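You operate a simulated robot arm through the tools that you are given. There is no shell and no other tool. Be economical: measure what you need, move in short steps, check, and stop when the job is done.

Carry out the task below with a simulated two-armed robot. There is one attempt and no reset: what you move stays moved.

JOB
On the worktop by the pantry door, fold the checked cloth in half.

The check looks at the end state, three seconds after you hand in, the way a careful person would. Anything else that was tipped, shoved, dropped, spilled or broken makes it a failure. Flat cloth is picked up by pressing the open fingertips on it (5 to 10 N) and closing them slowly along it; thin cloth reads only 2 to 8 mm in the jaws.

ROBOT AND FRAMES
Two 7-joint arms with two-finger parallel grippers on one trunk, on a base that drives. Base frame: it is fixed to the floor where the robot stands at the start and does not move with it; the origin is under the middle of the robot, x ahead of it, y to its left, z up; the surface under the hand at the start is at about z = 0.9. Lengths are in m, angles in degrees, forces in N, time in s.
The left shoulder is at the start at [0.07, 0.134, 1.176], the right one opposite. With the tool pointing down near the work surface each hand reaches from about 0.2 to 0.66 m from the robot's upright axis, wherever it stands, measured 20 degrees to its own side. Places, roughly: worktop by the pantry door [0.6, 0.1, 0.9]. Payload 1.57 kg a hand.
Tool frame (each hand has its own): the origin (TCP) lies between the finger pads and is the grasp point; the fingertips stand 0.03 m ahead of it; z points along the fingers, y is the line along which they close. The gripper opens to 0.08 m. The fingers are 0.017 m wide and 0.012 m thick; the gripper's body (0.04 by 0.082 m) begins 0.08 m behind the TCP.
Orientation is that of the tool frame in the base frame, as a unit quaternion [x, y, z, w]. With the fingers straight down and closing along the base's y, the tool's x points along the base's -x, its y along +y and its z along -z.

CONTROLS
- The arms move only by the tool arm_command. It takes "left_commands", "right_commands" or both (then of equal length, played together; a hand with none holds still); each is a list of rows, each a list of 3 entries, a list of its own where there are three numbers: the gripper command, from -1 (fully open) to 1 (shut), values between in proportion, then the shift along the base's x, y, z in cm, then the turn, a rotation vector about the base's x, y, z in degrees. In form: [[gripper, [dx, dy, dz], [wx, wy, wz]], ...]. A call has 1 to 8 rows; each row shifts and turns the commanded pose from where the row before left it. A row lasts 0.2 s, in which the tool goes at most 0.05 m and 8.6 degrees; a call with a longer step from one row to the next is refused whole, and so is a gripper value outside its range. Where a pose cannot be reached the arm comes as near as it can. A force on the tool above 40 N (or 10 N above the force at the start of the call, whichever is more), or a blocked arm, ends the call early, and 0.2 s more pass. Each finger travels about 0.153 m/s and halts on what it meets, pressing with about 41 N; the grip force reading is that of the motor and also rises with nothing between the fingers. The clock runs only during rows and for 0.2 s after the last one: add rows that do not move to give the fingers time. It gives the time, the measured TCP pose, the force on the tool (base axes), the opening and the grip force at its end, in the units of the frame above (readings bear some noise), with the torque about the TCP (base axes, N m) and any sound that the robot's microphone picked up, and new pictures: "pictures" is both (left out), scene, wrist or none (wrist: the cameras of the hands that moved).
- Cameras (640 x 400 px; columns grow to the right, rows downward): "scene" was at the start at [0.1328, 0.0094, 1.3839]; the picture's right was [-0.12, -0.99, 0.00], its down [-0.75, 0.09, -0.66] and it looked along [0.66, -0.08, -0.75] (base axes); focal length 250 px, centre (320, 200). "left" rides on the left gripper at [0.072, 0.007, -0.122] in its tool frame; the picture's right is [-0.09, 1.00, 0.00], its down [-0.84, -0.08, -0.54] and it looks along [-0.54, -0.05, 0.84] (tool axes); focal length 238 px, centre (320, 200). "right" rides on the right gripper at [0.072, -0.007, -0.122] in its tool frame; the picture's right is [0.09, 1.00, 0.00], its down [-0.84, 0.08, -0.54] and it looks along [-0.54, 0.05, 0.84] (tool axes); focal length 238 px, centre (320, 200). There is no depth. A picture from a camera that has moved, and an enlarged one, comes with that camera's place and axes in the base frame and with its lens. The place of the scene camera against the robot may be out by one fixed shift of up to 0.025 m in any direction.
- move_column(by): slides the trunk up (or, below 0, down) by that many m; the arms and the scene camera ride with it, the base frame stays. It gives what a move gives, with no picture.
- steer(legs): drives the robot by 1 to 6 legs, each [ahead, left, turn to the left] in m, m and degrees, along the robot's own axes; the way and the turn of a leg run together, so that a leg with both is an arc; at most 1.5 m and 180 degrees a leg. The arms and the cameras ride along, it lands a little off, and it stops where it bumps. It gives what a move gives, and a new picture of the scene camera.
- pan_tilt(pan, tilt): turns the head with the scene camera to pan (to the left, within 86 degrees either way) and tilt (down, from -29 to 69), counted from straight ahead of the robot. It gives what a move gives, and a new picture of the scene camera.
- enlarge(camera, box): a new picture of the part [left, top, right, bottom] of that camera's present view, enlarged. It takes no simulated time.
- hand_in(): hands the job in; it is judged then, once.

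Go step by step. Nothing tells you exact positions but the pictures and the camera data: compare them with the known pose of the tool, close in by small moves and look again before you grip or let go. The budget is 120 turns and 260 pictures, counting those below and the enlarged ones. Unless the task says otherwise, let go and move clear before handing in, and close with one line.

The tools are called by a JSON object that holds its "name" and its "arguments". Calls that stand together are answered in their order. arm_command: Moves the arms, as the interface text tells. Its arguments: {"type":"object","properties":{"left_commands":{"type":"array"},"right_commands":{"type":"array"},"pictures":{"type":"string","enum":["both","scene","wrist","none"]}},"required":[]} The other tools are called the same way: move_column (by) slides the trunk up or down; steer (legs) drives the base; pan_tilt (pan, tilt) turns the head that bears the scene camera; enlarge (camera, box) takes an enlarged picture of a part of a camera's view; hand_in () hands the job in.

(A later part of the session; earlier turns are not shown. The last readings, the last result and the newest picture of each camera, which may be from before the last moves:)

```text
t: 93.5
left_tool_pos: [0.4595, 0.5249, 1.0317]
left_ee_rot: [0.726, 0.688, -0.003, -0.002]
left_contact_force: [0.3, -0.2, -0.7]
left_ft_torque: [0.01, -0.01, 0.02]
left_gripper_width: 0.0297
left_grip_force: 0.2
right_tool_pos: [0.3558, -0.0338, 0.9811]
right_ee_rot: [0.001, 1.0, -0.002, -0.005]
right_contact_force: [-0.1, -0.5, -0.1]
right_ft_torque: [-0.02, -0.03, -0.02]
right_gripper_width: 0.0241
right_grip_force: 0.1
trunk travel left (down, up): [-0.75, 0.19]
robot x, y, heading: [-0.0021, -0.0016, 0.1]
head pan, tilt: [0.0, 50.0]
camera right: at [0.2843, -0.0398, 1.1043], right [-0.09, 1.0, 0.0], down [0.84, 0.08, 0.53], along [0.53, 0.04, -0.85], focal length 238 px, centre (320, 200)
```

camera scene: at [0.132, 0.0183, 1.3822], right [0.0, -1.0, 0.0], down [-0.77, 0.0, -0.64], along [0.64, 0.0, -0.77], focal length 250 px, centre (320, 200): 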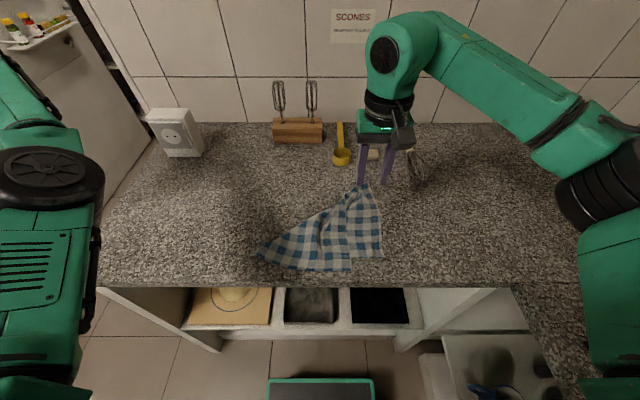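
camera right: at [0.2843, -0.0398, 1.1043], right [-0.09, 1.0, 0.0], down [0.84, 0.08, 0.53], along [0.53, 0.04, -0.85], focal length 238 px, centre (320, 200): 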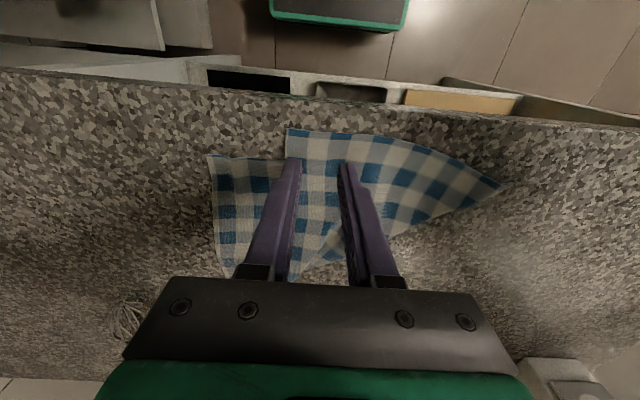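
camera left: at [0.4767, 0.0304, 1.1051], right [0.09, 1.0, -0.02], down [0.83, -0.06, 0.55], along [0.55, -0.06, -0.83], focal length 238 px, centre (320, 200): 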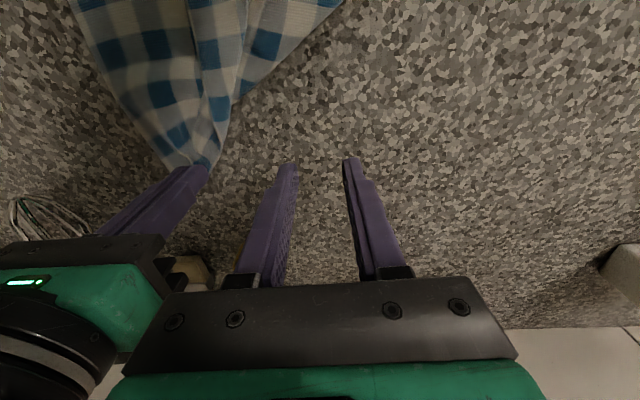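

The corner is at (0.344, −0.065) and the fingers sit just inside it. I'll descend to contact.

{"name": "arm_command", "arguments": {"right_commands": [[0.4, [0, -0.2, -1.8], [0, 0, 0]], [0.4, [0, 0, -1.6], [0, 0, 0]], [0.4, [0, 0, -1.0], [0, 0, 0]], [0.4, [0, 0, -0.3], [0, 0, 0]], [0.4, [0, 0, 0], [0, 0, 0]]], "pictures": "none"}}

```text
t: 94.8
left_tool_pos: [0.4578, 0.5253, 1.032]
left_ee_rot: [0.726, 0.688, -0.002, -0.001]
left_contact_force: [-0.8, -0.8, -0.2]
left_ft_torque: [0.0, -0.02, -0.02]
left_gripper_width: 0.03
left_grip_force: 0.1
right_tool_pos: [0.3552, -0.037, 0.9325]
right_ee_rot: [0.003, 1.0, -0.002, -0.004]
right_contact_force: [0.3, 0.5, 0.2]
right_ft_torque: [-0.01, -0.01, 0.03]
right_gripper_width: 0.0237
right_grip_force: 0.1
trunk travel left (down, up): [-0.75, 0.19]
robot x, y, heading: [0.0011, -0.001, 0.1]
head pan, tilt: [0.0, 50.0]
```

{"name": "arm_command", "arguments": {"right_commands": [[0.4, [0, 0, -0.15], [0, 0, 0]], [0.4, [0, 0, 0], [0, 0, 0]]], "pictures": "none"}}

```text
t: 95.3
left_tool_pos: [0.4584, 0.5259, 1.0323]
left_ee_rot: [0.726, 0.688, -0.002, -0.001]
left_contact_force: [0.1, 0.9, 0.2]
left_ft_torque: [0.03, 0.04, -0.03]
left_gripper_width: 0.0297
left_grip_force: 0.0
right_tool_pos: [0.3553, -0.0389, 0.9319]
right_ee_rot: [0.002, 1.0, -0.003, -0.004]
right_contact_force: [-0.2, -1.1, 4.7]
right_ft_torque: [0.02, -0.03, 0.0]
right_gripper_width: 0.024
right_grip_force: 0.0
trunk travel left (down, up): [-0.75, 0.19]
robot x, y, heading: [0.0014, 0.0003, 0.3]
head pan, tilt: [0.0, 50.0]
```

The hand is in light contact at 4.7 N. I'll press slightly more and close slowly.

{"name": "arm_command", "arguments": {"right_commands": [[0.4, [0, 0, -0.05], [0, 0, 0]], [0.5, [0, 0, 0], [0, 0, 0]], [0.6, [0, 0, 0], [0, 0, 0]], [0.7, [0, 0, 0], [0, 0, 0]], [0.8, [0, 0, 0], [0, 0, 0]], [0.9, [0, 0, 0], [0, 0, 0]], [1, [0, 0, 0], [0, 0, 0]], [1, [0, 0, 0], [0, 0, 0]]], "pictures": "wrist"}}

```text
t: 97.2
left_tool_pos: [0.456, 0.5246, 1.0333]
left_ee_rot: [0.726, 0.688, -0.001, -0.001]
left_contact_force: [-0.3, 1.1, -0.8]
left_ft_torque: [0.0, 0.01, 0.02]
left_gripper_width: 0.0298
left_grip_force: 0.0
right_tool_pos: [0.3541, -0.0376, 0.9317]
right_ee_rot: [0.001, 1.0, -0.003, -0.003]
right_contact_force: [1.0, 0.2, 16.0]
right_ft_torque: [0.07, -0.03, 0.0]
right_gripper_width: 0.0023
right_grip_force: 24.5
trunk travel left (down, up): [-0.75, 0.19]
robot x, y, heading: [-0.0001, 0.0, 0.2]
head pan, tilt: [0.0, 50.0]
camera right: at [0.2839, -0.0443, 1.0534], right [-0.09, 1.0, 0.0], down [0.84, 0.08, 0.54], along [0.53, 0.04, -0.84], focal length 238 px, centre (320, 200)
```

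right: 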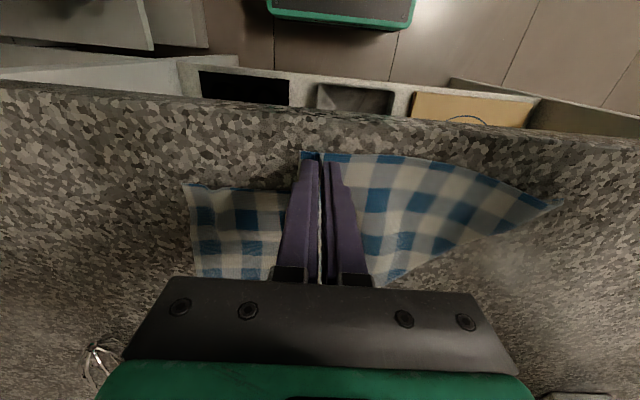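

The corner is gripped. I'll carry it up and over towards its far-left place.

{"name": "arm_command", "arguments": {"right_commands": [[1, [0.5, 0.5, 3], [0, 0, 0]], [1, [2, 1.5, 3], [0, 0, 0]], [1, [3, 2.2, 2.5], [0, 0, 0]], [1, [3.3, 2.4, 1.5], [0, 0, 0]], [1, [3.3, 2.4, 0], [0, 0, 0]], [1, [3.3, 2.4, -1], [0, 0, 0]], [1, [3.3, 2.4, -2], [0, 0, 0]], [1, [0, 0, 0], [0, 0, 0]]]}}

```text
t: 99.0
left_tool_pos: [0.4587, 0.5227, 1.034]
left_ee_rot: [0.726, 0.687, -0.002, -0.002]
left_contact_force: [-0.6, -0.6, 0.0]
left_ft_torque: [-0.01, -0.04, 0.01]
left_gripper_width: 0.0301
left_grip_force: 0.0
right_tool_pos: [0.517, 0.0814, 1.0151]
right_ee_rot: [0.001, 1.0, -0.003, -0.004]
right_contact_force: [0.8, -0.2, -0.7]
right_ft_torque: [0.0, 0.01, 0.02]
right_gripper_width: 0.002
right_grip_force: 23.4
right hand out of reach, approached as far as the arm can: row 7
trunk travel left (down, up): [-0.75, 0.19]
robot x, y, heading: [0.0007, -0.0021, 0.0]
head pan, tilt: [0.0, 50.0]
camera scene: at [0.132, 0.0168, 1.3821], right [0.0, -1.0, 0.0], down [-0.77, 0.0, -0.64], along [0.64, 0.0, -0.77], focal length 250 px, centre (320, 200)
camera right: at [0.4467, 0.0756, 1.1382], right [-0.09, 1.0, 0.0], down [0.84, 0.08, 0.54], along [0.53, 0.04, -0.84], focal length 238 px, centre (320, 200)
```

scene: 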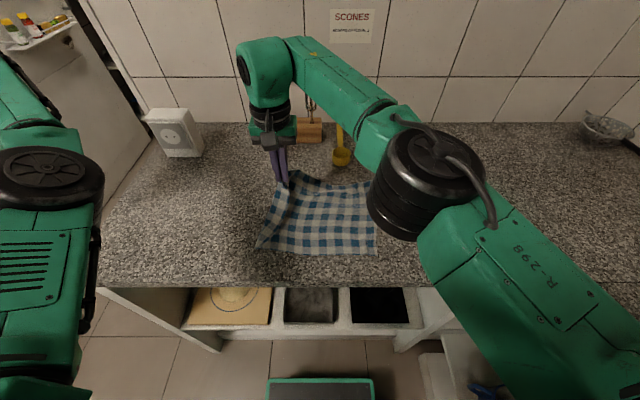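
right: 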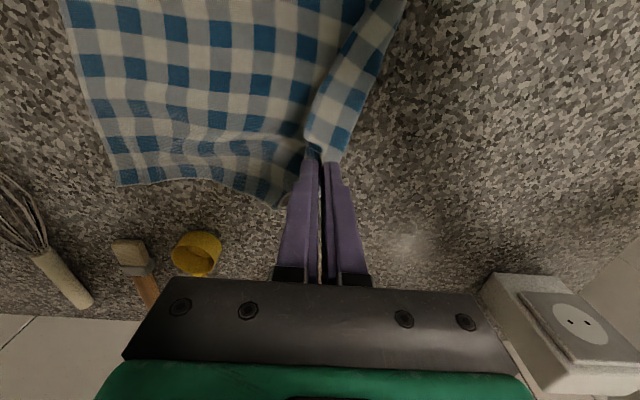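

The cloth has opened out well, but the right arm is at its reach limit here. I'll drive the robot 6 cm to the left to bring the corner over.

{"name": "steer", "arguments": {"legs": [[0, 0.06, 0]]}}

```text
t: 99.9
left_tool_pos: [0.4593, 0.5783, 1.0341]
left_ee_rot: [0.727, 0.687, -0.001, -0.003]
left_contact_force: [0.3, -0.7, 0.3]
left_ft_torque: [0.04, 0.0, -0.01]
left_gripper_width: 0.03
left_grip_force: 0.0
right_tool_pos: [0.5162, 0.1354, 1.0165]
right_ee_rot: [0.002, 1.0, -0.001, -0.003]
right_contact_force: [0.9, 0.3, -0.1]
right_ft_torque: [0.04, 0.02, -0.01]
right_gripper_width: 0.0022
right_grip_force: 24.0
trunk travel left (down, up): [-0.75, 0.19]
robot x, y, heading: [0.0013, 0.0569, -0.1]
head pan, tilt: [0.0, 50.0]
camera scene: at [0.1317, 0.0711, 1.3822], right [0.0, -1.0, 0.0], down [-0.77, 0.0, -0.64], along [0.64, 0.0, -0.77], focal length 250 px, centre (320, 200)
```

scene: 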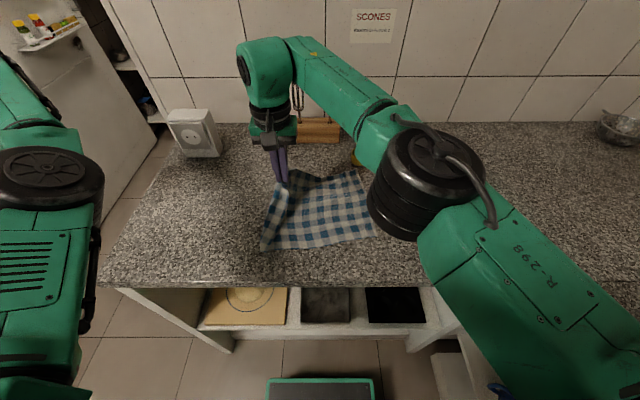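

Now forward and down to lay the corner.

{"name": "arm_command", "arguments": {"right_commands": [[1, [1.5, 0, -1.0], [0, 0, 0]], [1, [1.5, 0, -1.5], [0, 0, 0]], [1, [1.2, 0, -2.0], [0, 0, 0]], [1, [1.0, 0, -2.0], [0, 0, 0]], [1, [0, 0, 0], [0, 0, 0]]]}}

{"name": "enlarge", "arguments": {"camera": "scene", "box": [220, 130, 420, 255]}}

```text
t: 101.1
left_tool_pos: [0.4598, 0.582, 1.032]
left_ee_rot: [0.726, 0.687, -0.002, -0.002]
left_contact_force: [0.0, -0.6, -0.1]
left_ft_torque: [0.02, 0.0, -0.03]
left_gripper_width: 0.03
left_grip_force: 0.0
right_tool_pos: [0.5322, 0.1293, 0.9781]
right_ee_rot: [0.002, 1.0, -0.003, -0.004]
right_contact_force: [-0.2, -0.3, -0.1]
right_ft_torque: [-0.01, -0.01, 0.01]
right_gripper_width: 0.0021
right_grip_force: 23.7
right hand out of reach, approached as far as the arm can: row 1, 2, 3
trunk travel left (down, up): [-0.75, 0.19]
robot x, y, heading: [-0.0018, 0.0562, 0.1]
head pan, tilt: [0.0, 50.0]
camera scene: at [0.132, 0.0755, 1.3821], right [0.0, -1.0, 0.0], down [-0.77, 0.0, -0.64], along [0.64, 0.0, -0.77], focal length 250 px, centre (320, 200)
camera right: at [0.4618, 0.1235, 1.1003], right [-0.09, 1.0, 0.0], down [0.84, 0.08, 0.54], along [0.53, 0.04, -0.84], focal length 238 px, centre (320, 200)
```

scene: 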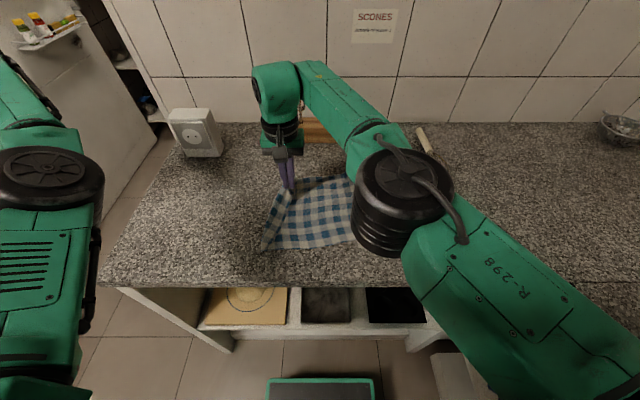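
right: 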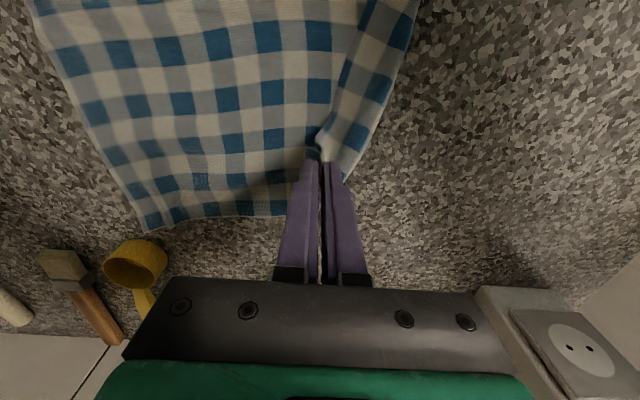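

```text
3.20 times, centred on (320, 192) of scene
camera zoom: at [0.132, 0.0755, 1.3821], right [0.0, -1.0, 0.0], down [-0.77, 0.0, -0.64], along [0.64, 0.0, -0.77], focal length 800 px, centre (320, 224)
```

zoom: 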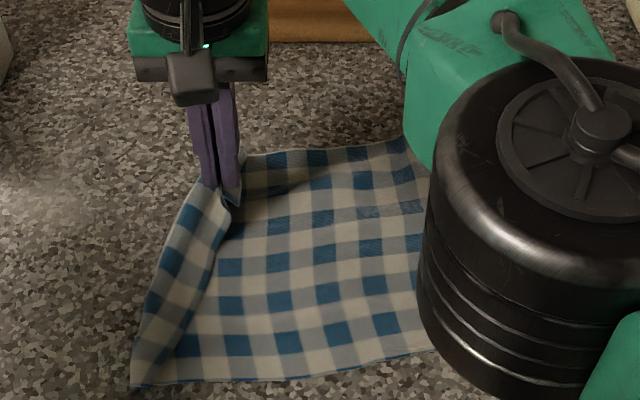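

The right arm is still short of reach across the middle. I'll drive another 7 cm left and compensate.

{"name": "steer", "arguments": {"legs": [[0, 0.07, 0]]}}

{"name": "arm_command", "arguments": {"right_commands": [[1, [1.0, -2.0, 0], [0, 0, 0]], [1, [1.5, -2.0, 0], [0, 0, 0]], [1, [1.3, -2.0, -0.5], [0, 0, 0]], [1, [0.8, 0, -1.0], [0, 0, 0]], [1, [0, 0, 0], [0, 0, 0]]]}}

```text
t: 102.1
left_tool_pos: [0.4594, 0.6507, 1.0336]
left_ee_rot: [0.727, 0.687, 0.0, -0.002]
left_contact_force: [-0.7, 0.3, 0.8]
left_ft_torque: [0.02, 0.0, -0.02]
left_gripper_width: 0.0299
left_grip_force: 0.1
right_tool_pos: [0.5326, 0.1991, 0.9781]
right_ee_rot: [0.003, 1.0, -0.002, -0.004]
right_contact_force: [-0.2, 0.4, 0.2]
right_ft_torque: [-0.02, -0.02, -0.02]
right_gripper_width: 0.0023
right_grip_force: 23.6
trunk travel left (down, up): [-0.75, 0.19]
robot x, y, heading: [-0.0006, 0.1278, 0.1]
head pan, tilt: [0.0, 50.0]
camera scene: at [0.1318, 0.144, 1.3822], right [0.0, -1.0, 0.0], down [-0.77, 0.0, -0.64], along [0.64, 0.0, -0.77], focal length 250 px, centre (320, 200)
```

scene: 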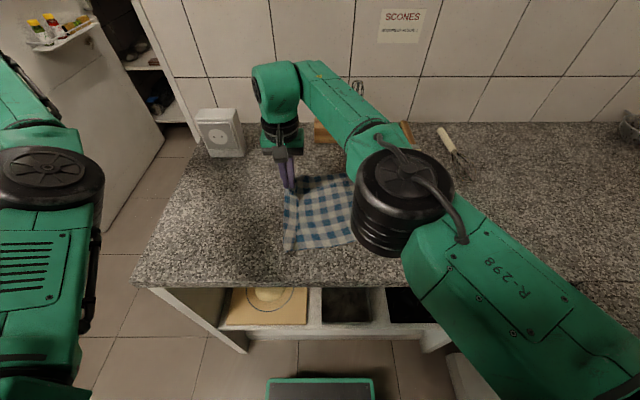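

```text
t: 103.3
left_tool_pos: [0.4599, 0.6551, 1.0317]
left_ee_rot: [0.726, 0.687, -0.001, -0.001]
left_contact_force: [0.1, -0.3, -1.4]
left_ft_torque: [-0.02, 0.01, 0.01]
left_gripper_width: 0.0301
left_grip_force: 0.1
right_tool_pos: [0.558, 0.148, 0.9728]
right_ee_rot: [0.004, 1.0, -0.002, -0.004]
right_contact_force: [-0.3, -0.2, 0.5]
right_ft_torque: [-0.05, 0.0, 0.01]
right_gripper_width: 0.0018
right_grip_force: 23.8
right hand out of reach, approached as far as the arm can: row 3, 4
trunk travel left (down, up): [-0.75, 0.19]
robot x, y, heading: [0.0026, 0.1271, 0.0]
head pan, tilt: [0.0, 50.0]
camera scene: at [0.1318, 0.148, 1.3822], right [0.0, -1.0, 0.0], down [-0.77, 0.0, -0.64], along [0.64, 0.0, -0.77], focal length 250 px, centre (320, 200)
camera right: at [0.4863, 0.1428, 1.0947], right [-0.09, 1.0, -0.01], down [0.84, 0.08, 0.54], along [0.53, 0.04, -0.84], focal length 238 px, centre (320, 200)
```

scene: 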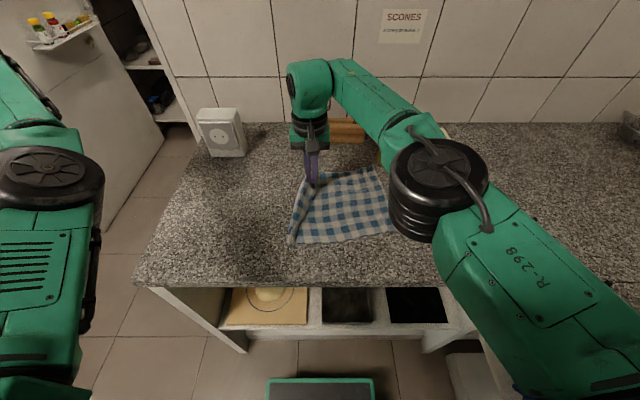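
right: 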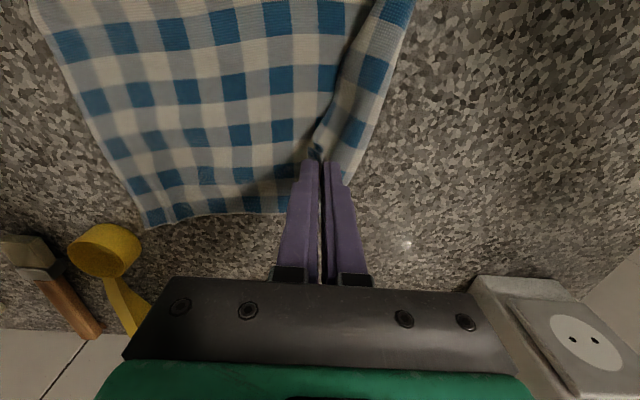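

The hand is already at the right place for this corner (0.558, 0.148). I'll lower it and let go.

{"name": "arm_command", "arguments": {"right_commands": [[1, [0, 0, -1.5], [0, 0, 0]], [1, [0, 0, -1.5], [0, 0, 0]], [0.8, [0, 0, 0], [0, 0, 0]], [0.5, [0, 0, 0], [0, 0, 0]], [0.3, [0, 0, 0], [0, 0, 0]], [0.3, [0, 0, 2], [0, 0, 0]], [0.3, [-2, 0, 3], [0, 0, 0]], [0.3, [-4, 0, 3], [0, 0, 0]]]}}

{"name": "enlarge", "arguments": {"camera": "scene", "box": [240, 130, 440, 255]}}

```text
t: 105.1
left_tool_pos: [0.4582, 0.653, 1.0329]
left_ee_rot: [0.726, 0.687, 0.0, -0.001]
left_contact_force: [-0.5, -0.5, 0.5]
left_ft_torque: [0.04, -0.04, 0.01]
left_gripper_width: 0.0297
left_grip_force: 0.0
right_tool_pos: [0.4908, 0.1484, 1.0254]
right_ee_rot: [0.004, 1.0, -0.002, -0.003]
right_contact_force: [-0.5, 0.1, 0.6]
right_ft_torque: [0.04, -0.02, 0.0]
right_gripper_width: 0.0282
right_grip_force: 0.0
trunk travel left (down, up): [-0.75, 0.19]
robot x, y, heading: [-0.0024, 0.1304, -0.2]
head pan, tilt: [0.0, 50.0]
camera scene: at [0.13, 0.1467, 1.3823], right [0.0, -1.0, 0.0], down [-0.77, 0.0, -0.64], along [0.64, 0.0, -0.77], focal length 250 px, centre (320, 200)
camera right: at [0.4205, 0.143, 1.1475], right [-0.08, 1.0, -0.01], down [0.84, 0.07, 0.54], along [0.53, 0.04, -0.84], focal length 238 px, centre (320, 200)
```

scene: 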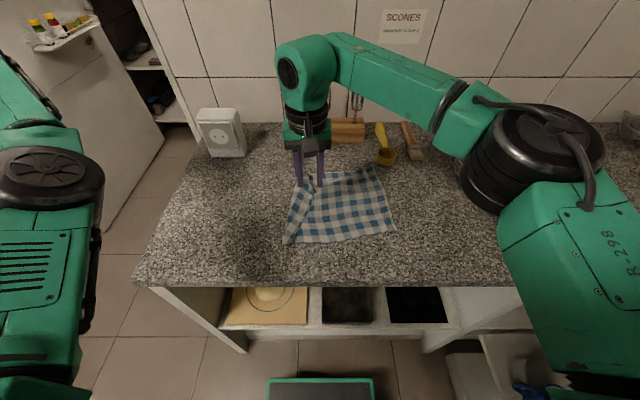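
right: 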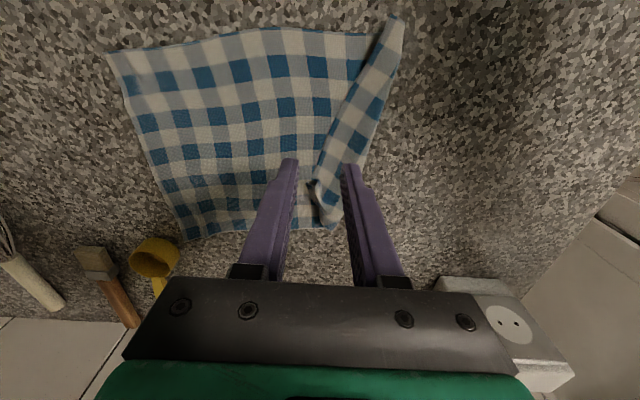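

```text
3.20 times, centred on (340, 192) of scene
camera zoom: at [0.13, 0.1467, 1.3823], right [0.0, -1.0, 0.0], down [-0.77, 0.0, -0.64], along [0.64, 0.0, -0.77], focal length 800 px, centre (256, 224)
```

zoom: 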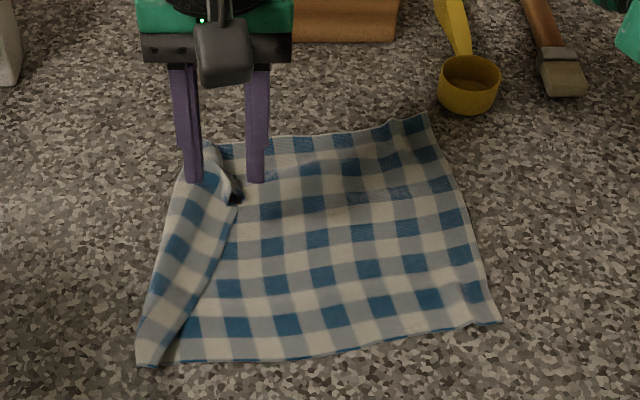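

The cloth is nearly open, but a wedge along the left edge is still folded over, its free edge facing right. I'll drive a bit further left for reach, then sweep the closed fingertips just above the table, under that free edge, towards the left.

{"name": "steer", "arguments": {"legs": [[0, 0.08, 0]]}}

{"name": "arm_command", "arguments": {"right_commands": [[0.8, [1, -3.5, 0], [0, 0, 0]], [1, [1.5, -3.5, 0], [0, 0, 0]], [1, [2, -3.5, 0], [0, 0, 0]], [1, [2, -1.5, -2], [0, 0, 0]], [1, [0, 0, -2], [0, 0, 0]], [1, [0, 0, 0], [0, 0, 0]]]}}

```text
t: 106.2
left_tool_pos: [0.4596, 0.7277, 1.0346]
left_ee_rot: [0.728, 0.685, -0.002, -0.003]
left_contact_force: [-0.5, -0.1, -0.6]
left_ft_torque: [0.01, -0.02, -0.03]
left_gripper_width: 0.0299
left_grip_force: 0.0
right_tool_pos: [0.4936, 0.2235, 1.0241]
right_ee_rot: [0.005, 1.0, -0.002, -0.004]
right_contact_force: [-0.2, 0.6, -0.2]
right_ft_torque: [0.04, 0.01, 0.01]
right_gripper_width: 0.0282
right_grip_force: 0.0
trunk travel left (down, up): [-0.75, 0.19]
robot x, y, heading: [-0.0005, 0.2098, -0.2]
head pan, tilt: [0.0, 50.0]
camera scene: at [0.1319, 0.2211, 1.3822], right [0.0, -1.0, 0.0], down [-0.77, 0.0, -0.64], along [0.64, 0.0, -0.77], focal length 250 px, centre (320, 200)
```

scene: 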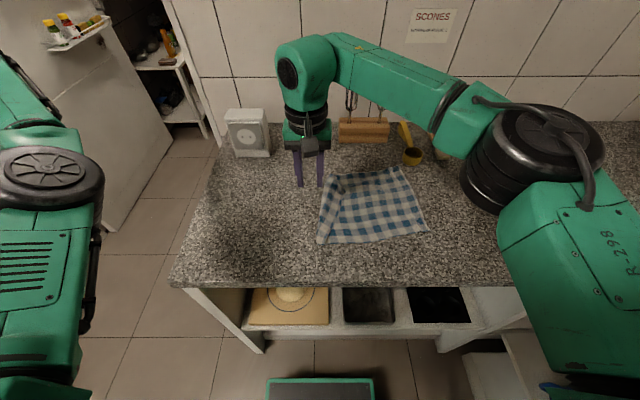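

```text
t: 107.6
left_tool_pos: [0.4604, 0.7298, 1.0323]
left_ee_rot: [0.728, 0.686, -0.002, -0.001]
left_contact_force: [0.1, -0.1, 0.9]
left_ft_torque: [-0.01, -0.03, 0.0]
left_gripper_width: 0.0298
left_grip_force: 0.1
right_tool_pos: [0.5581, 0.1024, 0.9858]
right_ee_rot: [0.005, 1.0, -0.003, -0.004]
right_contact_force: [-0.8, 0.2, -0.6]
right_ft_torque: [0.03, 0.0, 0.03]
right_gripper_width: 0.0
right_grip_force: 20.7
trunk travel left (down, up): [-0.75, 0.19]
robot x, y, heading: [0.0014, 0.2017, -0.1]
head pan, tilt: [0.0, 50.0]
camera scene: at [0.1319, 0.2244, 1.3822], right [0.0, -1.0, 0.0], down [-0.77, 0.0, -0.64], along [0.64, 0.0, -0.77], focal length 250 px, centre (320, 200)
camera right: at [0.4877, 0.0981, 1.1084], right [-0.08, 1.0, -0.01], down [0.84, 0.07, 0.54], along [0.53, 0.04, -0.84], focal length 238 px, centre (320, 200)
```

scene: 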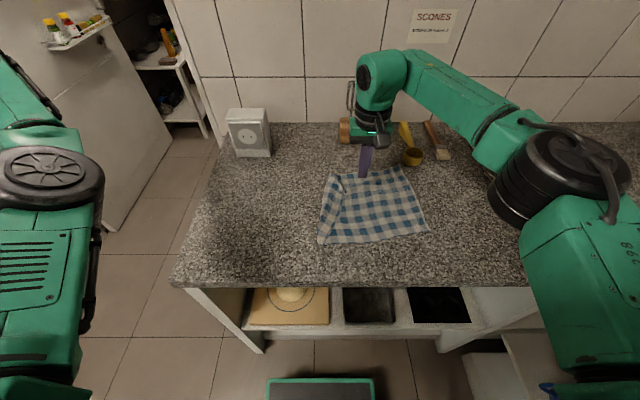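
right: 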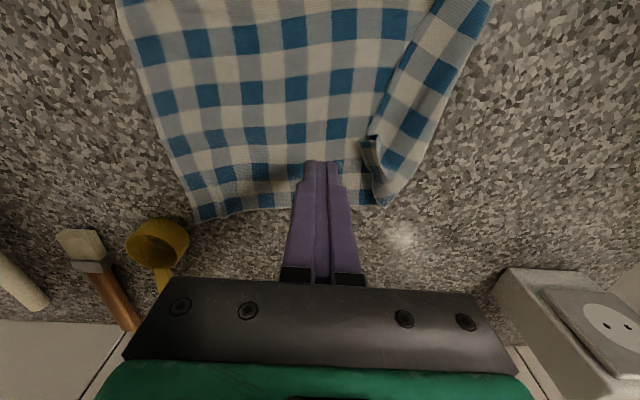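

The free edge starts at about y 0.14 at this x. I'll lower to just above the lower layer and sweep left while rising slightly.

{"name": "arm_command", "arguments": {"right_commands": [[1, [0.6, 0, -2.5], [0, 0, 0]], [1, [0, 0, -2.3], [0, 0, 0]], [1, [0, 1.5, 0], [0, 0, 0]], [1, [0, 2, 0.1], [0, 0, 0]], [1, [0, 2, 0.3], [0, 0, 0]], [1, [0, 2, 0.4], [0, 0, 0]], [1, [0, 2, 0.2], [0, 0, 0]], [1, [0, 0, 0], [0, 0, 0]]]}}

```text
t: 109.4
left_tool_pos: [0.4606, 0.7296, 1.032]
left_ee_rot: [0.728, 0.685, -0.002, -0.001]
left_contact_force: [-0.2, -0.4, 0.1]
left_ft_torque: [0.0, 0.0, -0.01]
left_gripper_width: 0.03
left_grip_force: 0.1
right_tool_pos: [0.5647, 0.1998, 0.9465]
right_ee_rot: [0.004, 1.0, -0.002, -0.004]
right_contact_force: [-0.1, 0.1, 0.1]
right_ft_torque: [0.04, 0.01, 0.03]
right_gripper_width: 0.0
right_grip_force: 21.3
trunk travel left (down, up): [-0.75, 0.19]
robot x, y, heading: [-0.0005, 0.2048, -0.2]
head pan, tilt: [0.0, 50.0]
camera scene: at [0.1324, 0.2234, 1.3821], right [0.0, -1.0, 0.0], down [-0.77, 0.0, -0.64], along [0.64, 0.0, -0.77], focal length 250 px, centre (320, 200)
camera right: at [0.4936, 0.1955, 1.0689], right [-0.08, 1.0, 0.0], down [0.84, 0.07, 0.53], along [0.53, 0.04, -0.84], focal length 238 px, centre (320, 200)
```

scene: 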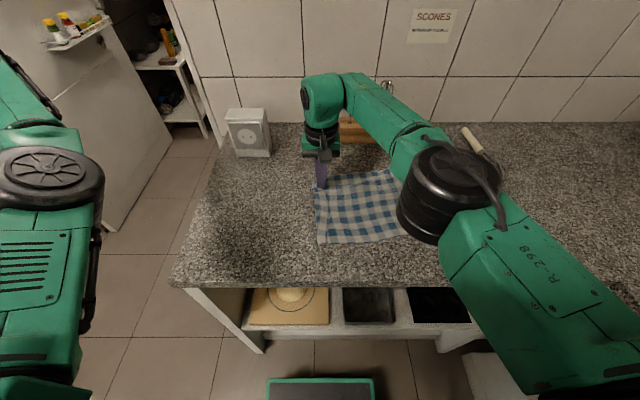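
right: 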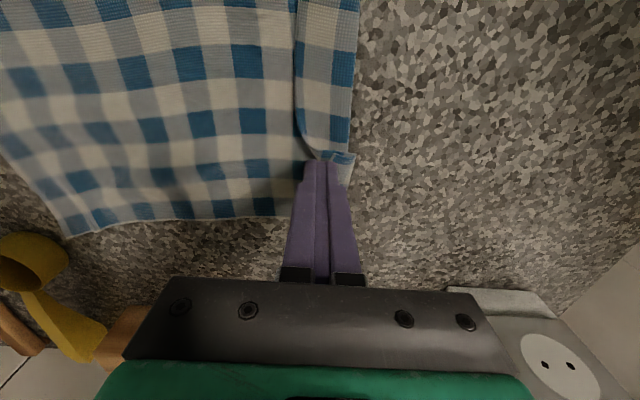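

The sweep works: the far end has flipped outward. I'll repeat it nearer to me, at x of about 0.50.

{"name": "arm_command", "arguments": {"right_commands": [[1, [0, 1, 2.5], [0, 0, 0]], [1, [-2, -3, 2], [0, 0, 0]], [1, [-2, -4, 0], [0, 0, 0]], [1, [-2.5, -2.5, -1.5], [0, 0, 0]], [1, [0, 0, -2.5], [0, 0, 0]], [1, [0, 0, -1.4], [0, 0, 0]], [1, [0, 0, 0], [0, 0, 0]]], "pictures": "wrist"}}

```text
t: 111.0
left_tool_pos: [0.4598, 0.73, 1.0321]
left_ee_rot: [0.728, 0.686, -0.002, -0.001]
left_contact_force: [0.1, 0.6, 0.2]
left_ft_torque: [-0.02, 0.0, -0.01]
left_gripper_width: 0.0302
left_grip_force: 0.1
right_tool_pos: [0.4953, 0.1167, 0.9377]
right_ee_rot: [0.005, 1.0, -0.003, -0.003]
right_contact_force: [0.1, 0.7, 1.0]
right_ft_torque: [0.03, 0.03, -0.01]
right_gripper_width: 0.0002
right_grip_force: 21.4
trunk travel left (down, up): [-0.75, 0.19]
robot x, y, heading: [0.0005, 0.2055, -0.2]
head pan, tilt: [0.0, 50.0]
camera right: at [0.4264, 0.111, 1.0585], right [-0.08, 1.0, 0.0], down [0.84, 0.07, 0.54], along [0.53, 0.04, -0.84], focal length 238 px, centre (320, 200)
```

right: 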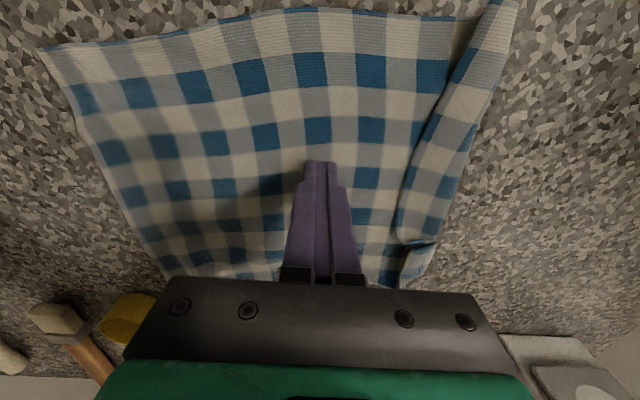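

The strip's free edge is at about y 0.185 here. I'll sweep left under it.

{"name": "arm_command", "arguments": {"right_commands": [[1, [0, 2.5, -0.2], [0, 0, 0]], [1, [0, 2.5, 0], [0, 0, 0]], [1, [0, 2, 0], [0, 0, 0]], [1, [0, 2, 0.3], [0, 0, 0]], [1, [0, 2, 0.5], [0, 0, 0]], [1, [0, 2, 0.3], [0, 0, 0]], [1, [0, 2, 0], [0, 0, 0]], [1, [0, 0, 4], [0, 0, 0]]]}}

{"name": "enlarge", "arguments": {"camera": "scene", "box": [250, 130, 450, 255]}}

```text
t: 112.8
left_tool_pos: [0.4591, 0.7287, 1.0336]
left_ee_rot: [0.728, 0.686, -0.002, -0.001]
left_contact_force: [0.8, -1.1, -0.3]
left_ft_torque: [0.01, 0.0, 0.01]
left_gripper_width: 0.0301
left_grip_force: 0.1
right_tool_pos: [0.4987, 0.2682, 0.9869]
right_ee_rot: [0.005, 1.0, -0.002, -0.004]
right_contact_force: [-0.9, 0.4, 0.1]
right_ft_torque: [0.01, 0.0, 0.03]
right_gripper_width: 0.0
right_grip_force: 21.2
trunk travel left (down, up): [-0.75, 0.19]
robot x, y, heading: [-0.0038, 0.2068, -0.2]
head pan, tilt: [0.0, 50.0]
camera scene: at [0.1313, 0.2238, 1.3822], right [0.0, -1.0, 0.0], down [-0.77, 0.0, -0.64], along [0.64, 0.0, -0.77], focal length 250 px, centre (320, 200)
camera right: at [0.4289, 0.2628, 1.1082], right [-0.08, 1.0, 0.0], down [0.84, 0.07, 0.54], along [0.53, 0.04, -0.84], focal length 238 px, centre (320, 200)
```

scene: 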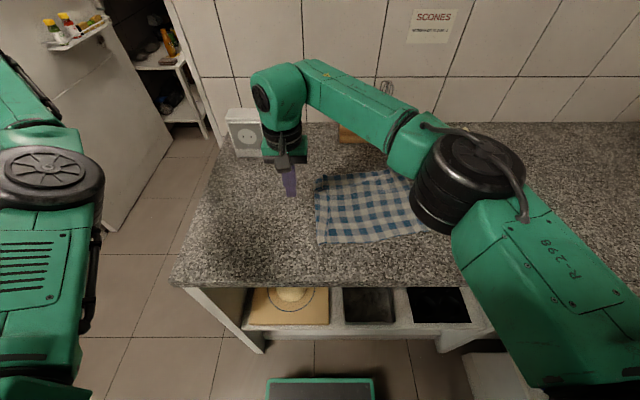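
right: 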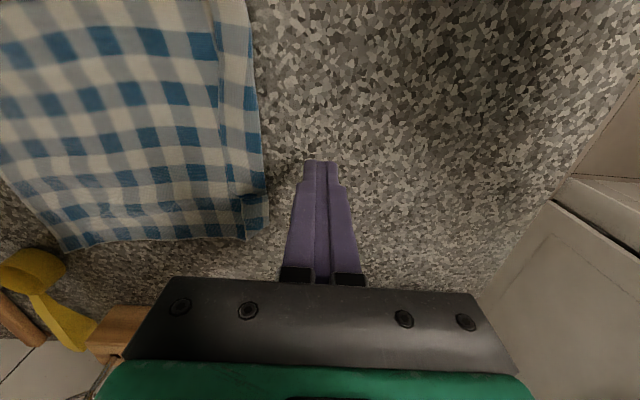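

```text
3.20 times, centred on (350, 192) of scene
camera zoom: at [0.1313, 0.2238, 1.3822], right [0.0, -1.0, 0.0], down [-0.77, 0.0, -0.64], along [0.64, 0.0, -0.77], focal length 800 px, centre (224, 224)
```

zoom: 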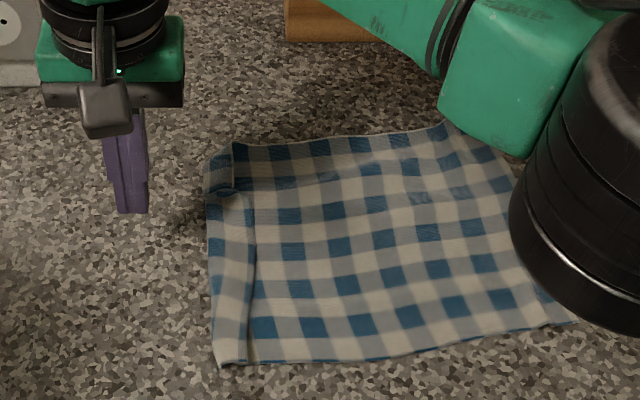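

The strip is still turned over, about 3.5 cm wide and roughly parallel to the left edge. I'll pinch its top layer near the far end and carry it outwards.

{"name": "arm_command", "arguments": {"right_commands": [[0.5, [3, -3.5, 0], [0, 0, 0]], [0.5, [3, -3.7, 0], [0, 0, 0]], [0.5, [0, 0, -2.5], [0, 0, 0]], [0.5, [0, 0, -1.5], [0, 0, 0]], [0.5, [0, 0, 0], [0, 0, 0]]], "pictures": "wrist"}}

```text
t: 114.0
left_tool_pos: [0.4609, 0.7289, 1.0331]
left_ee_rot: [0.728, 0.686, -0.002, 0.0]
left_contact_force: [0.8, -0.1, -0.6]
left_ft_torque: [-0.01, 0.0, 0.0]
left_gripper_width: 0.0302
left_grip_force: 0.1
right_tool_pos: [0.5582, 0.1942, 0.9462]
right_ee_rot: [0.005, 1.0, -0.002, -0.005]
right_contact_force: [-0.2, 0.2, 0.4]
right_ft_torque: [-0.01, 0.01, -0.01]
right_gripper_width: 0.02
right_grip_force: 0.1
trunk travel left (down, up): [-0.75, 0.19]
robot x, y, heading: [0.0027, 0.2071, 0.1]
head pan, tilt: [0.0, 50.0]
camera right: at [0.4871, 0.1891, 1.0683], right [-0.08, 1.0, -0.01], down [0.84, 0.07, 0.53], along [0.53, 0.04, -0.84], focal length 238 px, centre (320, 200)
```

right: 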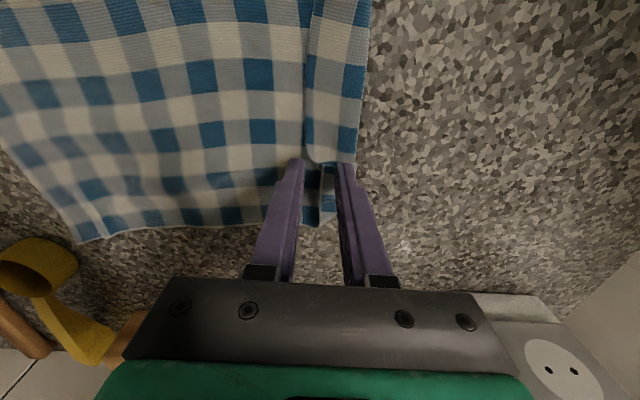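

The left finger stands just at the strip's free edge. I'll shift slightly outward and nearer, then press and pinch the strip.

{"name": "arm_command", "arguments": {"right_commands": [[0.5, [-1.6, 0.7, 0], [0, 0, 0]], [0.5, [0, 0, -0.9], [0, 0, 0]], [0.5, [0, 0, -0.4], [0, 0, 0]], [0.5, [0, 0, -0.15], [0, 0, 0]], [0.5, [0, 0, 0], [0, 0, 0]]], "pictures": "wrist"}}

```text
t: 115.2
left_tool_pos: [0.4608, 0.7303, 1.0322]
left_ee_rot: [0.728, 0.686, -0.002, -0.002]
left_contact_force: [0.2, -0.3, 0.4]
left_ft_torque: [0.04, -0.01, 0.01]
left_gripper_width: 0.0299
left_grip_force: 0.0
right_tool_pos: [0.5428, 0.2, 0.9326]
right_ee_rot: [0.004, 1.0, -0.003, -0.004]
right_contact_force: [0.9, 0.7, 0.6]
right_ft_torque: [-0.02, 0.04, 0.04]
right_gripper_width: 0.02
right_grip_force: 0.0
trunk travel left (down, up): [-0.75, 0.19]
robot x, y, heading: [0.0006, 0.2062, -0.2]
head pan, tilt: [0.0, 50.0]
camera right: at [0.4719, 0.1949, 1.0549], right [-0.08, 1.0, -0.01], down [0.84, 0.07, 0.53], along [0.53, 0.04, -0.84], focal length 238 px, centre (320, 200)
```

right: 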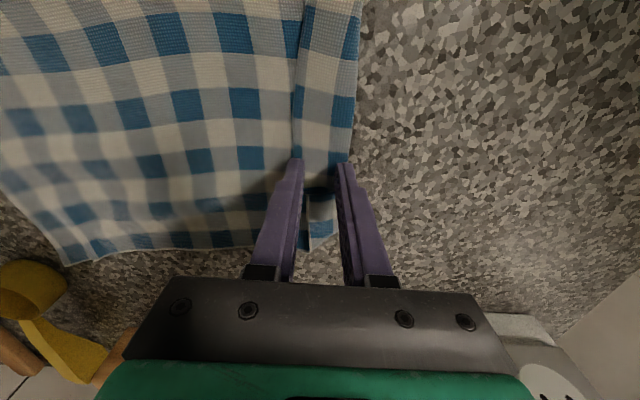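

I'll narrow the jaws a little so that both tips are on the strip, press and close.

{"name": "arm_command", "arguments": {"right_commands": [[0.62, [0, 0.2, 0], [0, 0, 0]], [0.62, [0, 0, -0.15], [0, 0, 0]], [0.62, [0, 0, -0.05], [0, 0, 0]], [0.7, [0, 0, 0], [0, 0, 0]], [0.8, [0, 0, 0], [0, 0, 0]], [0.9, [0, 0, 0], [0, 0, 0]], [1, [0, 0, 0], [0, 0, 0]], [1, [0, 0, 0], [0, 0, 0]]], "pictures": "wrist"}}

```text
t: 117.0
left_tool_pos: [0.4591, 0.7303, 1.0332]
left_ee_rot: [0.728, 0.686, -0.001, 0.0]
left_contact_force: [0.4, 0.4, 0.0]
left_ft_torque: [-0.02, -0.01, -0.01]
left_gripper_width: 0.03
left_grip_force: 0.0
right_tool_pos: [0.5412, 0.2018, 0.9323]
right_ee_rot: [0.004, 1.0, -0.002, -0.002]
right_contact_force: [1.3, 0.3, 16.6]
right_ft_torque: [-0.02, -0.06, 0.04]
right_gripper_width: 0.0016
right_grip_force: 23.4
trunk travel left (down, up): [-0.75, 0.19]
robot x, y, heading: [0.0018, 0.2039, -0.2]
head pan, tilt: [0.0, 50.0]
camera right: at [0.4708, 0.1962, 1.0538], right [-0.08, 1.0, 0.0], down [0.84, 0.07, 0.54], along [0.54, 0.04, -0.84], focal length 238 px, centre (320, 200)
```

right: 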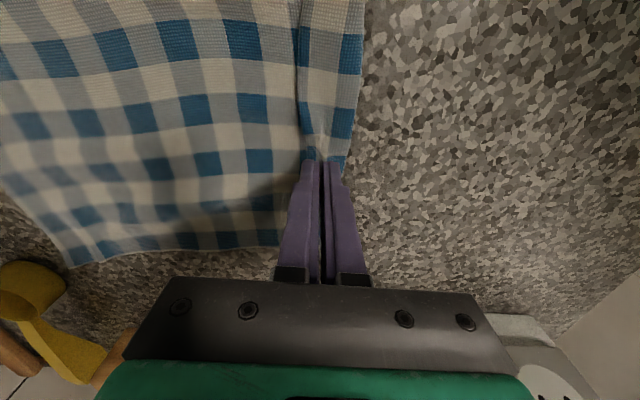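

The strip is gripped. I'll lift it, move outward past its flat position, lower, and come slightly back so the hanging edge opens outward.

{"name": "arm_command", "arguments": {"right_commands": [[1, [0, 0.5, 2], [0, 0, 0]], [1, [0, 2, 1.5], [0, 0, 0]], [1, [0, 2.5, 0], [0, 0, 0]], [1, [0, 1.5, -1], [0, 0, 0]], [1, [0, 0, -0.8], [0, 0, 0]], [1, [0, -1, -0.5], [0, 0, 0]], [1, [0, -1, -0.4], [0, 0, 0]], [1, [0, 0, 0], [0, 0, 0]]]}}

{"name": "enlarge", "arguments": {"camera": "scene", "box": [250, 130, 450, 255]}}

```text
t: 118.8
left_tool_pos: [0.4598, 0.7299, 1.0321]
left_ee_rot: [0.728, 0.686, -0.002, -0.001]
left_contact_force: [-0.2, 0.4, -0.6]
left_ft_torque: [-0.04, -0.04, 0.0]
left_gripper_width: 0.03
left_grip_force: 0.1
right_tool_pos: [0.5454, 0.2334, 0.9469]
right_ee_rot: [0.004, 1.0, -0.003, -0.004]
right_contact_force: [0.3, 0.9, -1.1]
right_ft_torque: [0.02, 0.03, 0.0]
right_gripper_width: 0.0013
right_grip_force: 23.3
right hand out of reach, approached as far as the arm can: row 4
trunk travel left (down, up): [-0.75, 0.19]
robot x, y, heading: [0.0008, 0.2106, -0.2]
head pan, tilt: [0.0, 50.0]
camera scene: at [0.1321, 0.2248, 1.3822], right [0.0, -1.0, 0.0], down [-0.77, 0.0, -0.64], along [0.64, 0.0, -0.77], focal length 250 px, centre (320, 200)
camera right: at [0.4742, 0.2281, 1.0689], right [-0.08, 1.0, -0.01], down [0.84, 0.07, 0.53], along [0.53, 0.04, -0.84], focal length 238 px, centre (320, 200)
```

scene: 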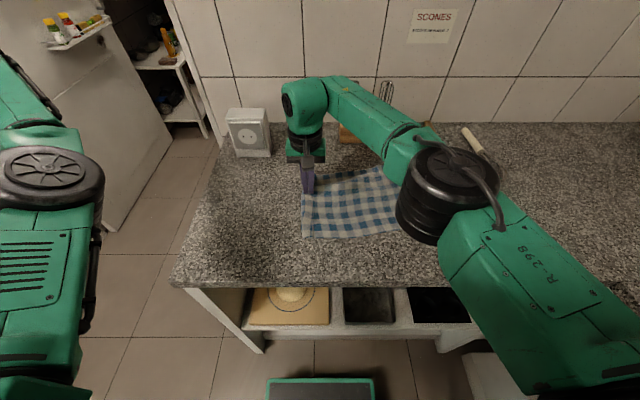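
right: 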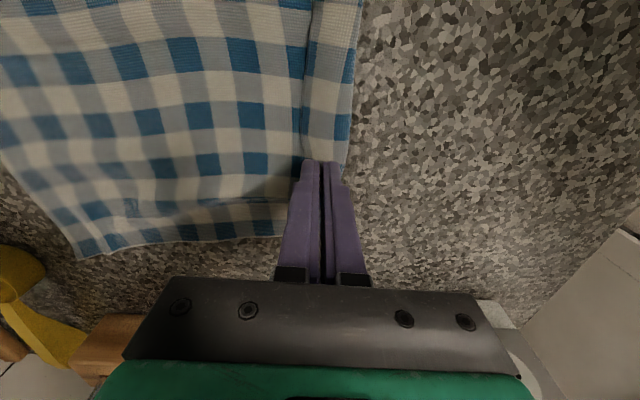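

```text
3.20 times, centred on (350, 192) of scene
camera zoom: at [0.1321, 0.2248, 1.3822], right [0.0, -1.0, 0.0], down [-0.77, 0.0, -0.64], along [0.64, 0.0, -0.77], focal length 800 px, centre (224, 224)
```

zoom: 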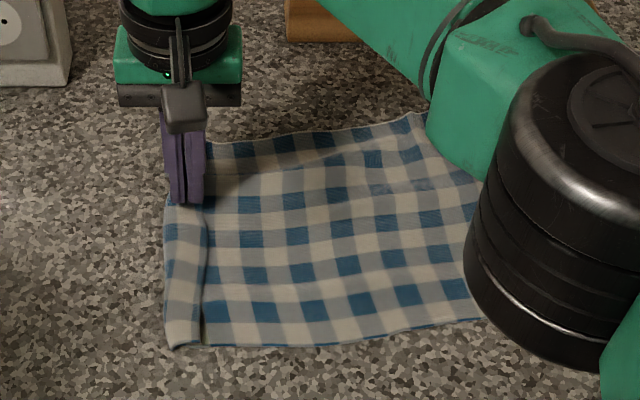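

The whole cloth slid left with the strip. I'll lift a little to see which layers the jaws really hold.

{"name": "arm_command", "arguments": {"right_commands": [[1, [-0.5, 0, 2.5], [0, 0, 0]], [1, [-0.5, 0, 2.5], [0, 0, 0]], [1, [0, 0, 1.0], [0, 0, 0]], [1, [0, 0, 0], [0, 0, 0]]]}}

{"name": "enlarge", "arguments": {"camera": "scene", "box": [250, 130, 450, 255]}}

{"name": "enlarge", "arguments": {"camera": "right", "box": [200, 0, 440, 240]}}

```text
t: 119.8
left_tool_pos: [0.4614, 0.7286, 1.0326]
left_ee_rot: [0.728, 0.686, -0.003, -0.001]
left_contact_force: [-0.5, -1.2, 0.0]
left_ft_torque: [-0.01, 0.0, 0.03]
left_gripper_width: 0.03
left_grip_force: 0.1
right_tool_pos: [0.5346, 0.2345, 1.0104]
right_ee_rot: [0.004, 1.0, -0.003, -0.005]
right_contact_force: [0.3, -0.3, -0.1]
right_ft_torque: [0.03, -0.02, 0.0]
right_gripper_width: 0.0013
right_grip_force: 23.6
trunk travel left (down, up): [-0.75, 0.19]
robot x, y, heading: [-0.0003, 0.2068, -0.2]
head pan, tilt: [0.0, 50.0]
camera scene: at [0.1323, 0.2241, 1.3821], right [0.0, -1.0, 0.0], down [-0.77, 0.0, -0.64], along [0.64, 0.0, -0.77], focal length 250 px, centre (320, 200)
camera right: at [0.465, 0.2279, 1.1309], right [-0.08, 1.0, 0.0], down [0.84, 0.07, 0.53], along [0.53, 0.04, -0.84], focal length 238 px, centre (320, 200)
```

scene: 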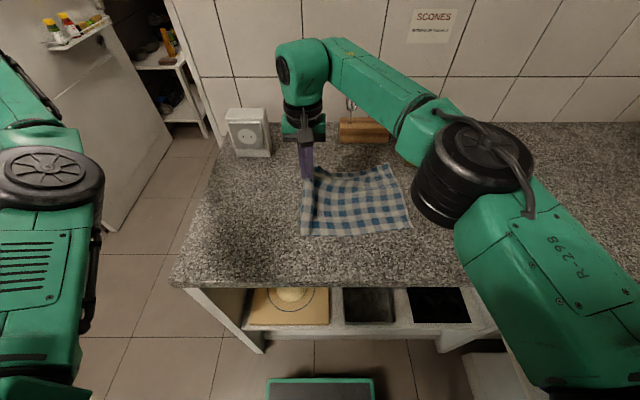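
right: 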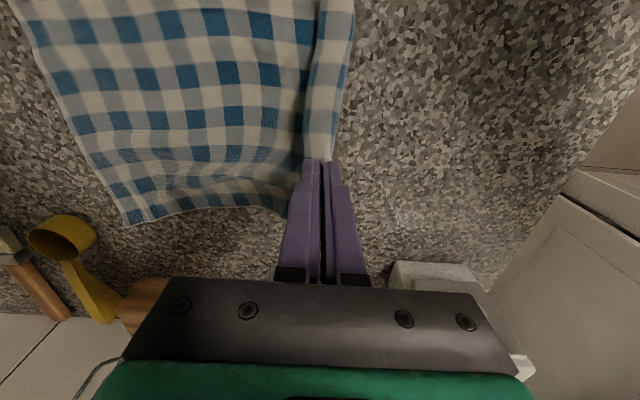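

```text
3.20 times, centred on (350, 192) of scene
camera zoom: at [0.1323, 0.2241, 1.3821], right [0.0, -1.0, 0.0], down [-0.77, 0.0, -0.64], along [0.64, 0.0, -0.77], focal length 800 px, centre (224, 224)
```

zoom: 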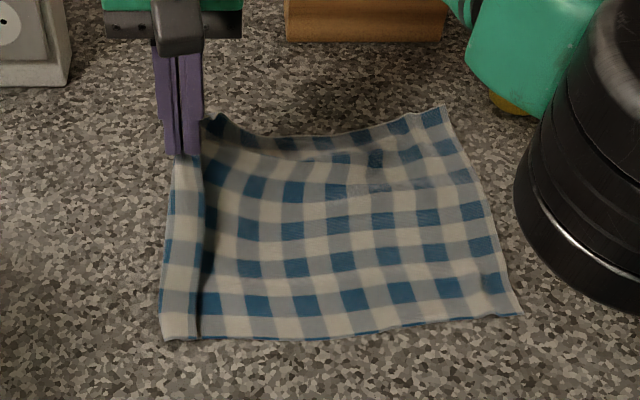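

```text
1.67 times, centred on (320, 120) of right
camera zoom: at [0.465, 0.2279, 1.1309], right [-0.08, 1.0, 0.0], down [0.84, 0.07, 0.53], along [0.53, 0.04, -0.84], focal length 397 px, centre (320, 333)
```

zoom: 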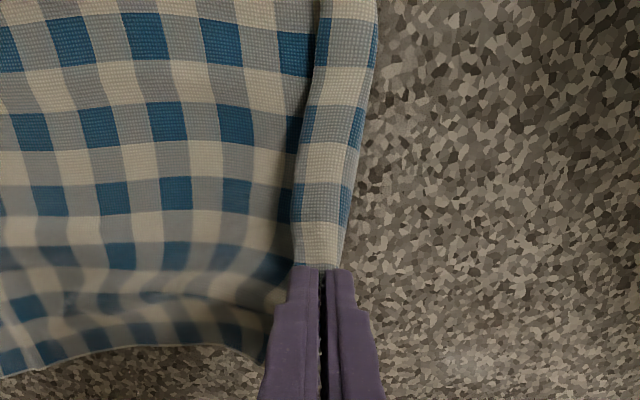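

The picture suggests a better plan. The turned-over strip along the left edge is already the start of a left-over-right fold, with its free edge leading the right way. I only need to carry that edge on to the right edge. First I'll set it down, let go, and look from above.

{"name": "arm_command", "arguments": {"right_commands": [[1, [0.5, 0, -2.5], [0, 0, 0]], [1, [0.5, 0, -2.5], [0, 0, 0]], [1, [0, 0, -1.8], [0, 0, 0]], [0.7, [0, 0, 0], [0, 0, 0]], [0.4, [0, 0, 0], [0, 0, 0]], [0.4, [0, 0, 3], [0, 0, 0]], [0.4, [-4, 0, 3], [0, 0, 0]], [0.4, [-4, 0, 3], [0, 0, 0]]], "pictures": "wrist"}}

{"name": "enlarge", "arguments": {"camera": "scene", "box": [250, 130, 450, 255]}}

```text
t: 121.6
left_tool_pos: [0.4597, 0.729, 1.0333]
left_ee_rot: [0.728, 0.685, -0.002, -0.001]
left_contact_force: [-0.2, -0.3, -0.4]
left_ft_torque: [0.0, -0.02, 0.01]
left_gripper_width: 0.0299
left_grip_force: 0.1
right_tool_pos: [0.4596, 0.2359, 1.0304]
right_ee_rot: [0.005, 1.0, -0.002, -0.004]
right_contact_force: [-0.5, -0.2, 0.1]
right_ft_torque: [0.02, -0.01, 0.03]
right_gripper_width: 0.0239
right_grip_force: 0.1
trunk travel left (down, up): [-0.75, 0.19]
robot x, y, heading: [-0.0005, 0.2082, -0.1]
head pan, tilt: [0.0, 50.0]
camera right: at [0.3897, 0.2302, 1.1521], right [-0.08, 1.0, -0.01], down [0.84, 0.07, 0.54], along [0.54, 0.04, -0.84], focal length 238 px, centre (320, 200)
```

right: 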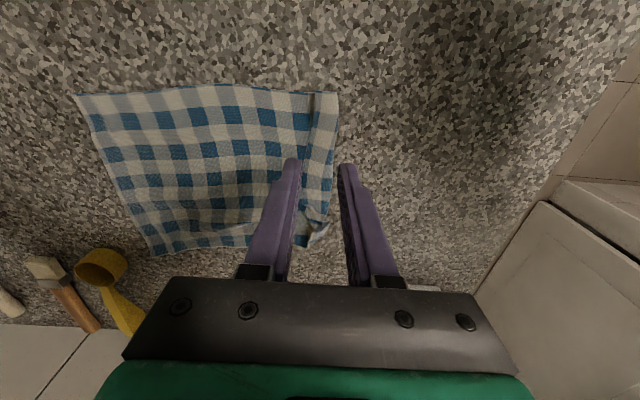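

```text
3.20 times, centred on (350, 192) of scene
camera zoom: at [0.1303, 0.224, 1.3823], right [0.0, -1.0, 0.0], down [-0.77, 0.0, -0.64], along [0.64, 0.0, -0.77], focal length 800 px, centre (224, 224)
```

zoom: 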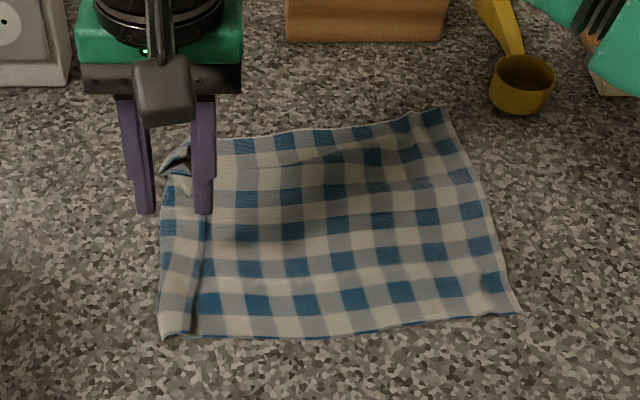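

The cloth lies at x 0.43–0.67, too far away for comfort. I'll pinch the middle of the near edge and pull the whole cloth about 8 cm towards me.

{"name": "arm_command", "arguments": {"right_commands": [[0.3, [-0.3, -4, 0], [0, 0, 0]], [0.3, [-0.3, -4, -1], [0, 0, 0]], [0.3, [-0.3, -4, -2], [0, 0, 0]], [0.3, [-0.3, 0, -3], [0, 0, 0]], [0.3, [0, 0, -2.5], [0, 0, 0]], [0.3, [0, 0, -1.1], [0, 0, 0]], [0.3, [0, 0, 0], [0, 0, 0]]], "pictures": "wrist"}}

```text
t: 123.2
left_tool_pos: [0.4613, 0.731, 1.0327]
left_ee_rot: [0.729, 0.685, -0.002, -0.001]
left_contact_force: [0.7, 0.4, -0.1]
left_ft_torque: [0.03, 0.01, -0.02]
left_gripper_width: 0.0302
left_grip_force: 0.0
right_tool_pos: [0.4513, 0.1147, 0.9317]
right_ee_rot: [0.004, 1.0, -0.003, -0.004]
right_contact_force: [-0.6, 0.3, 0.9]
right_ft_torque: [-0.04, 0.01, -0.02]
right_gripper_width: 0.0279
right_grip_force: 0.1
trunk travel left (down, up): [-0.75, 0.19]
robot x, y, heading: [0.0022, 0.2089, -0.3]
head pan, tilt: [0.0, 50.0]
camera right: at [0.3818, 0.1086, 1.0537], right [-0.08, 1.0, -0.01], down [0.84, 0.07, 0.54], along [0.53, 0.04, -0.84], focal length 238 px, centre (320, 200)
```

right: 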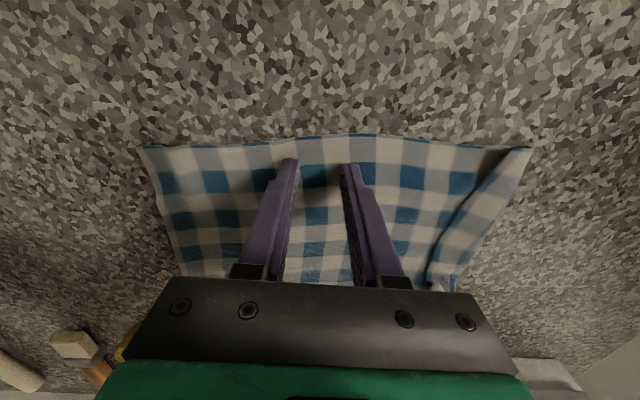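

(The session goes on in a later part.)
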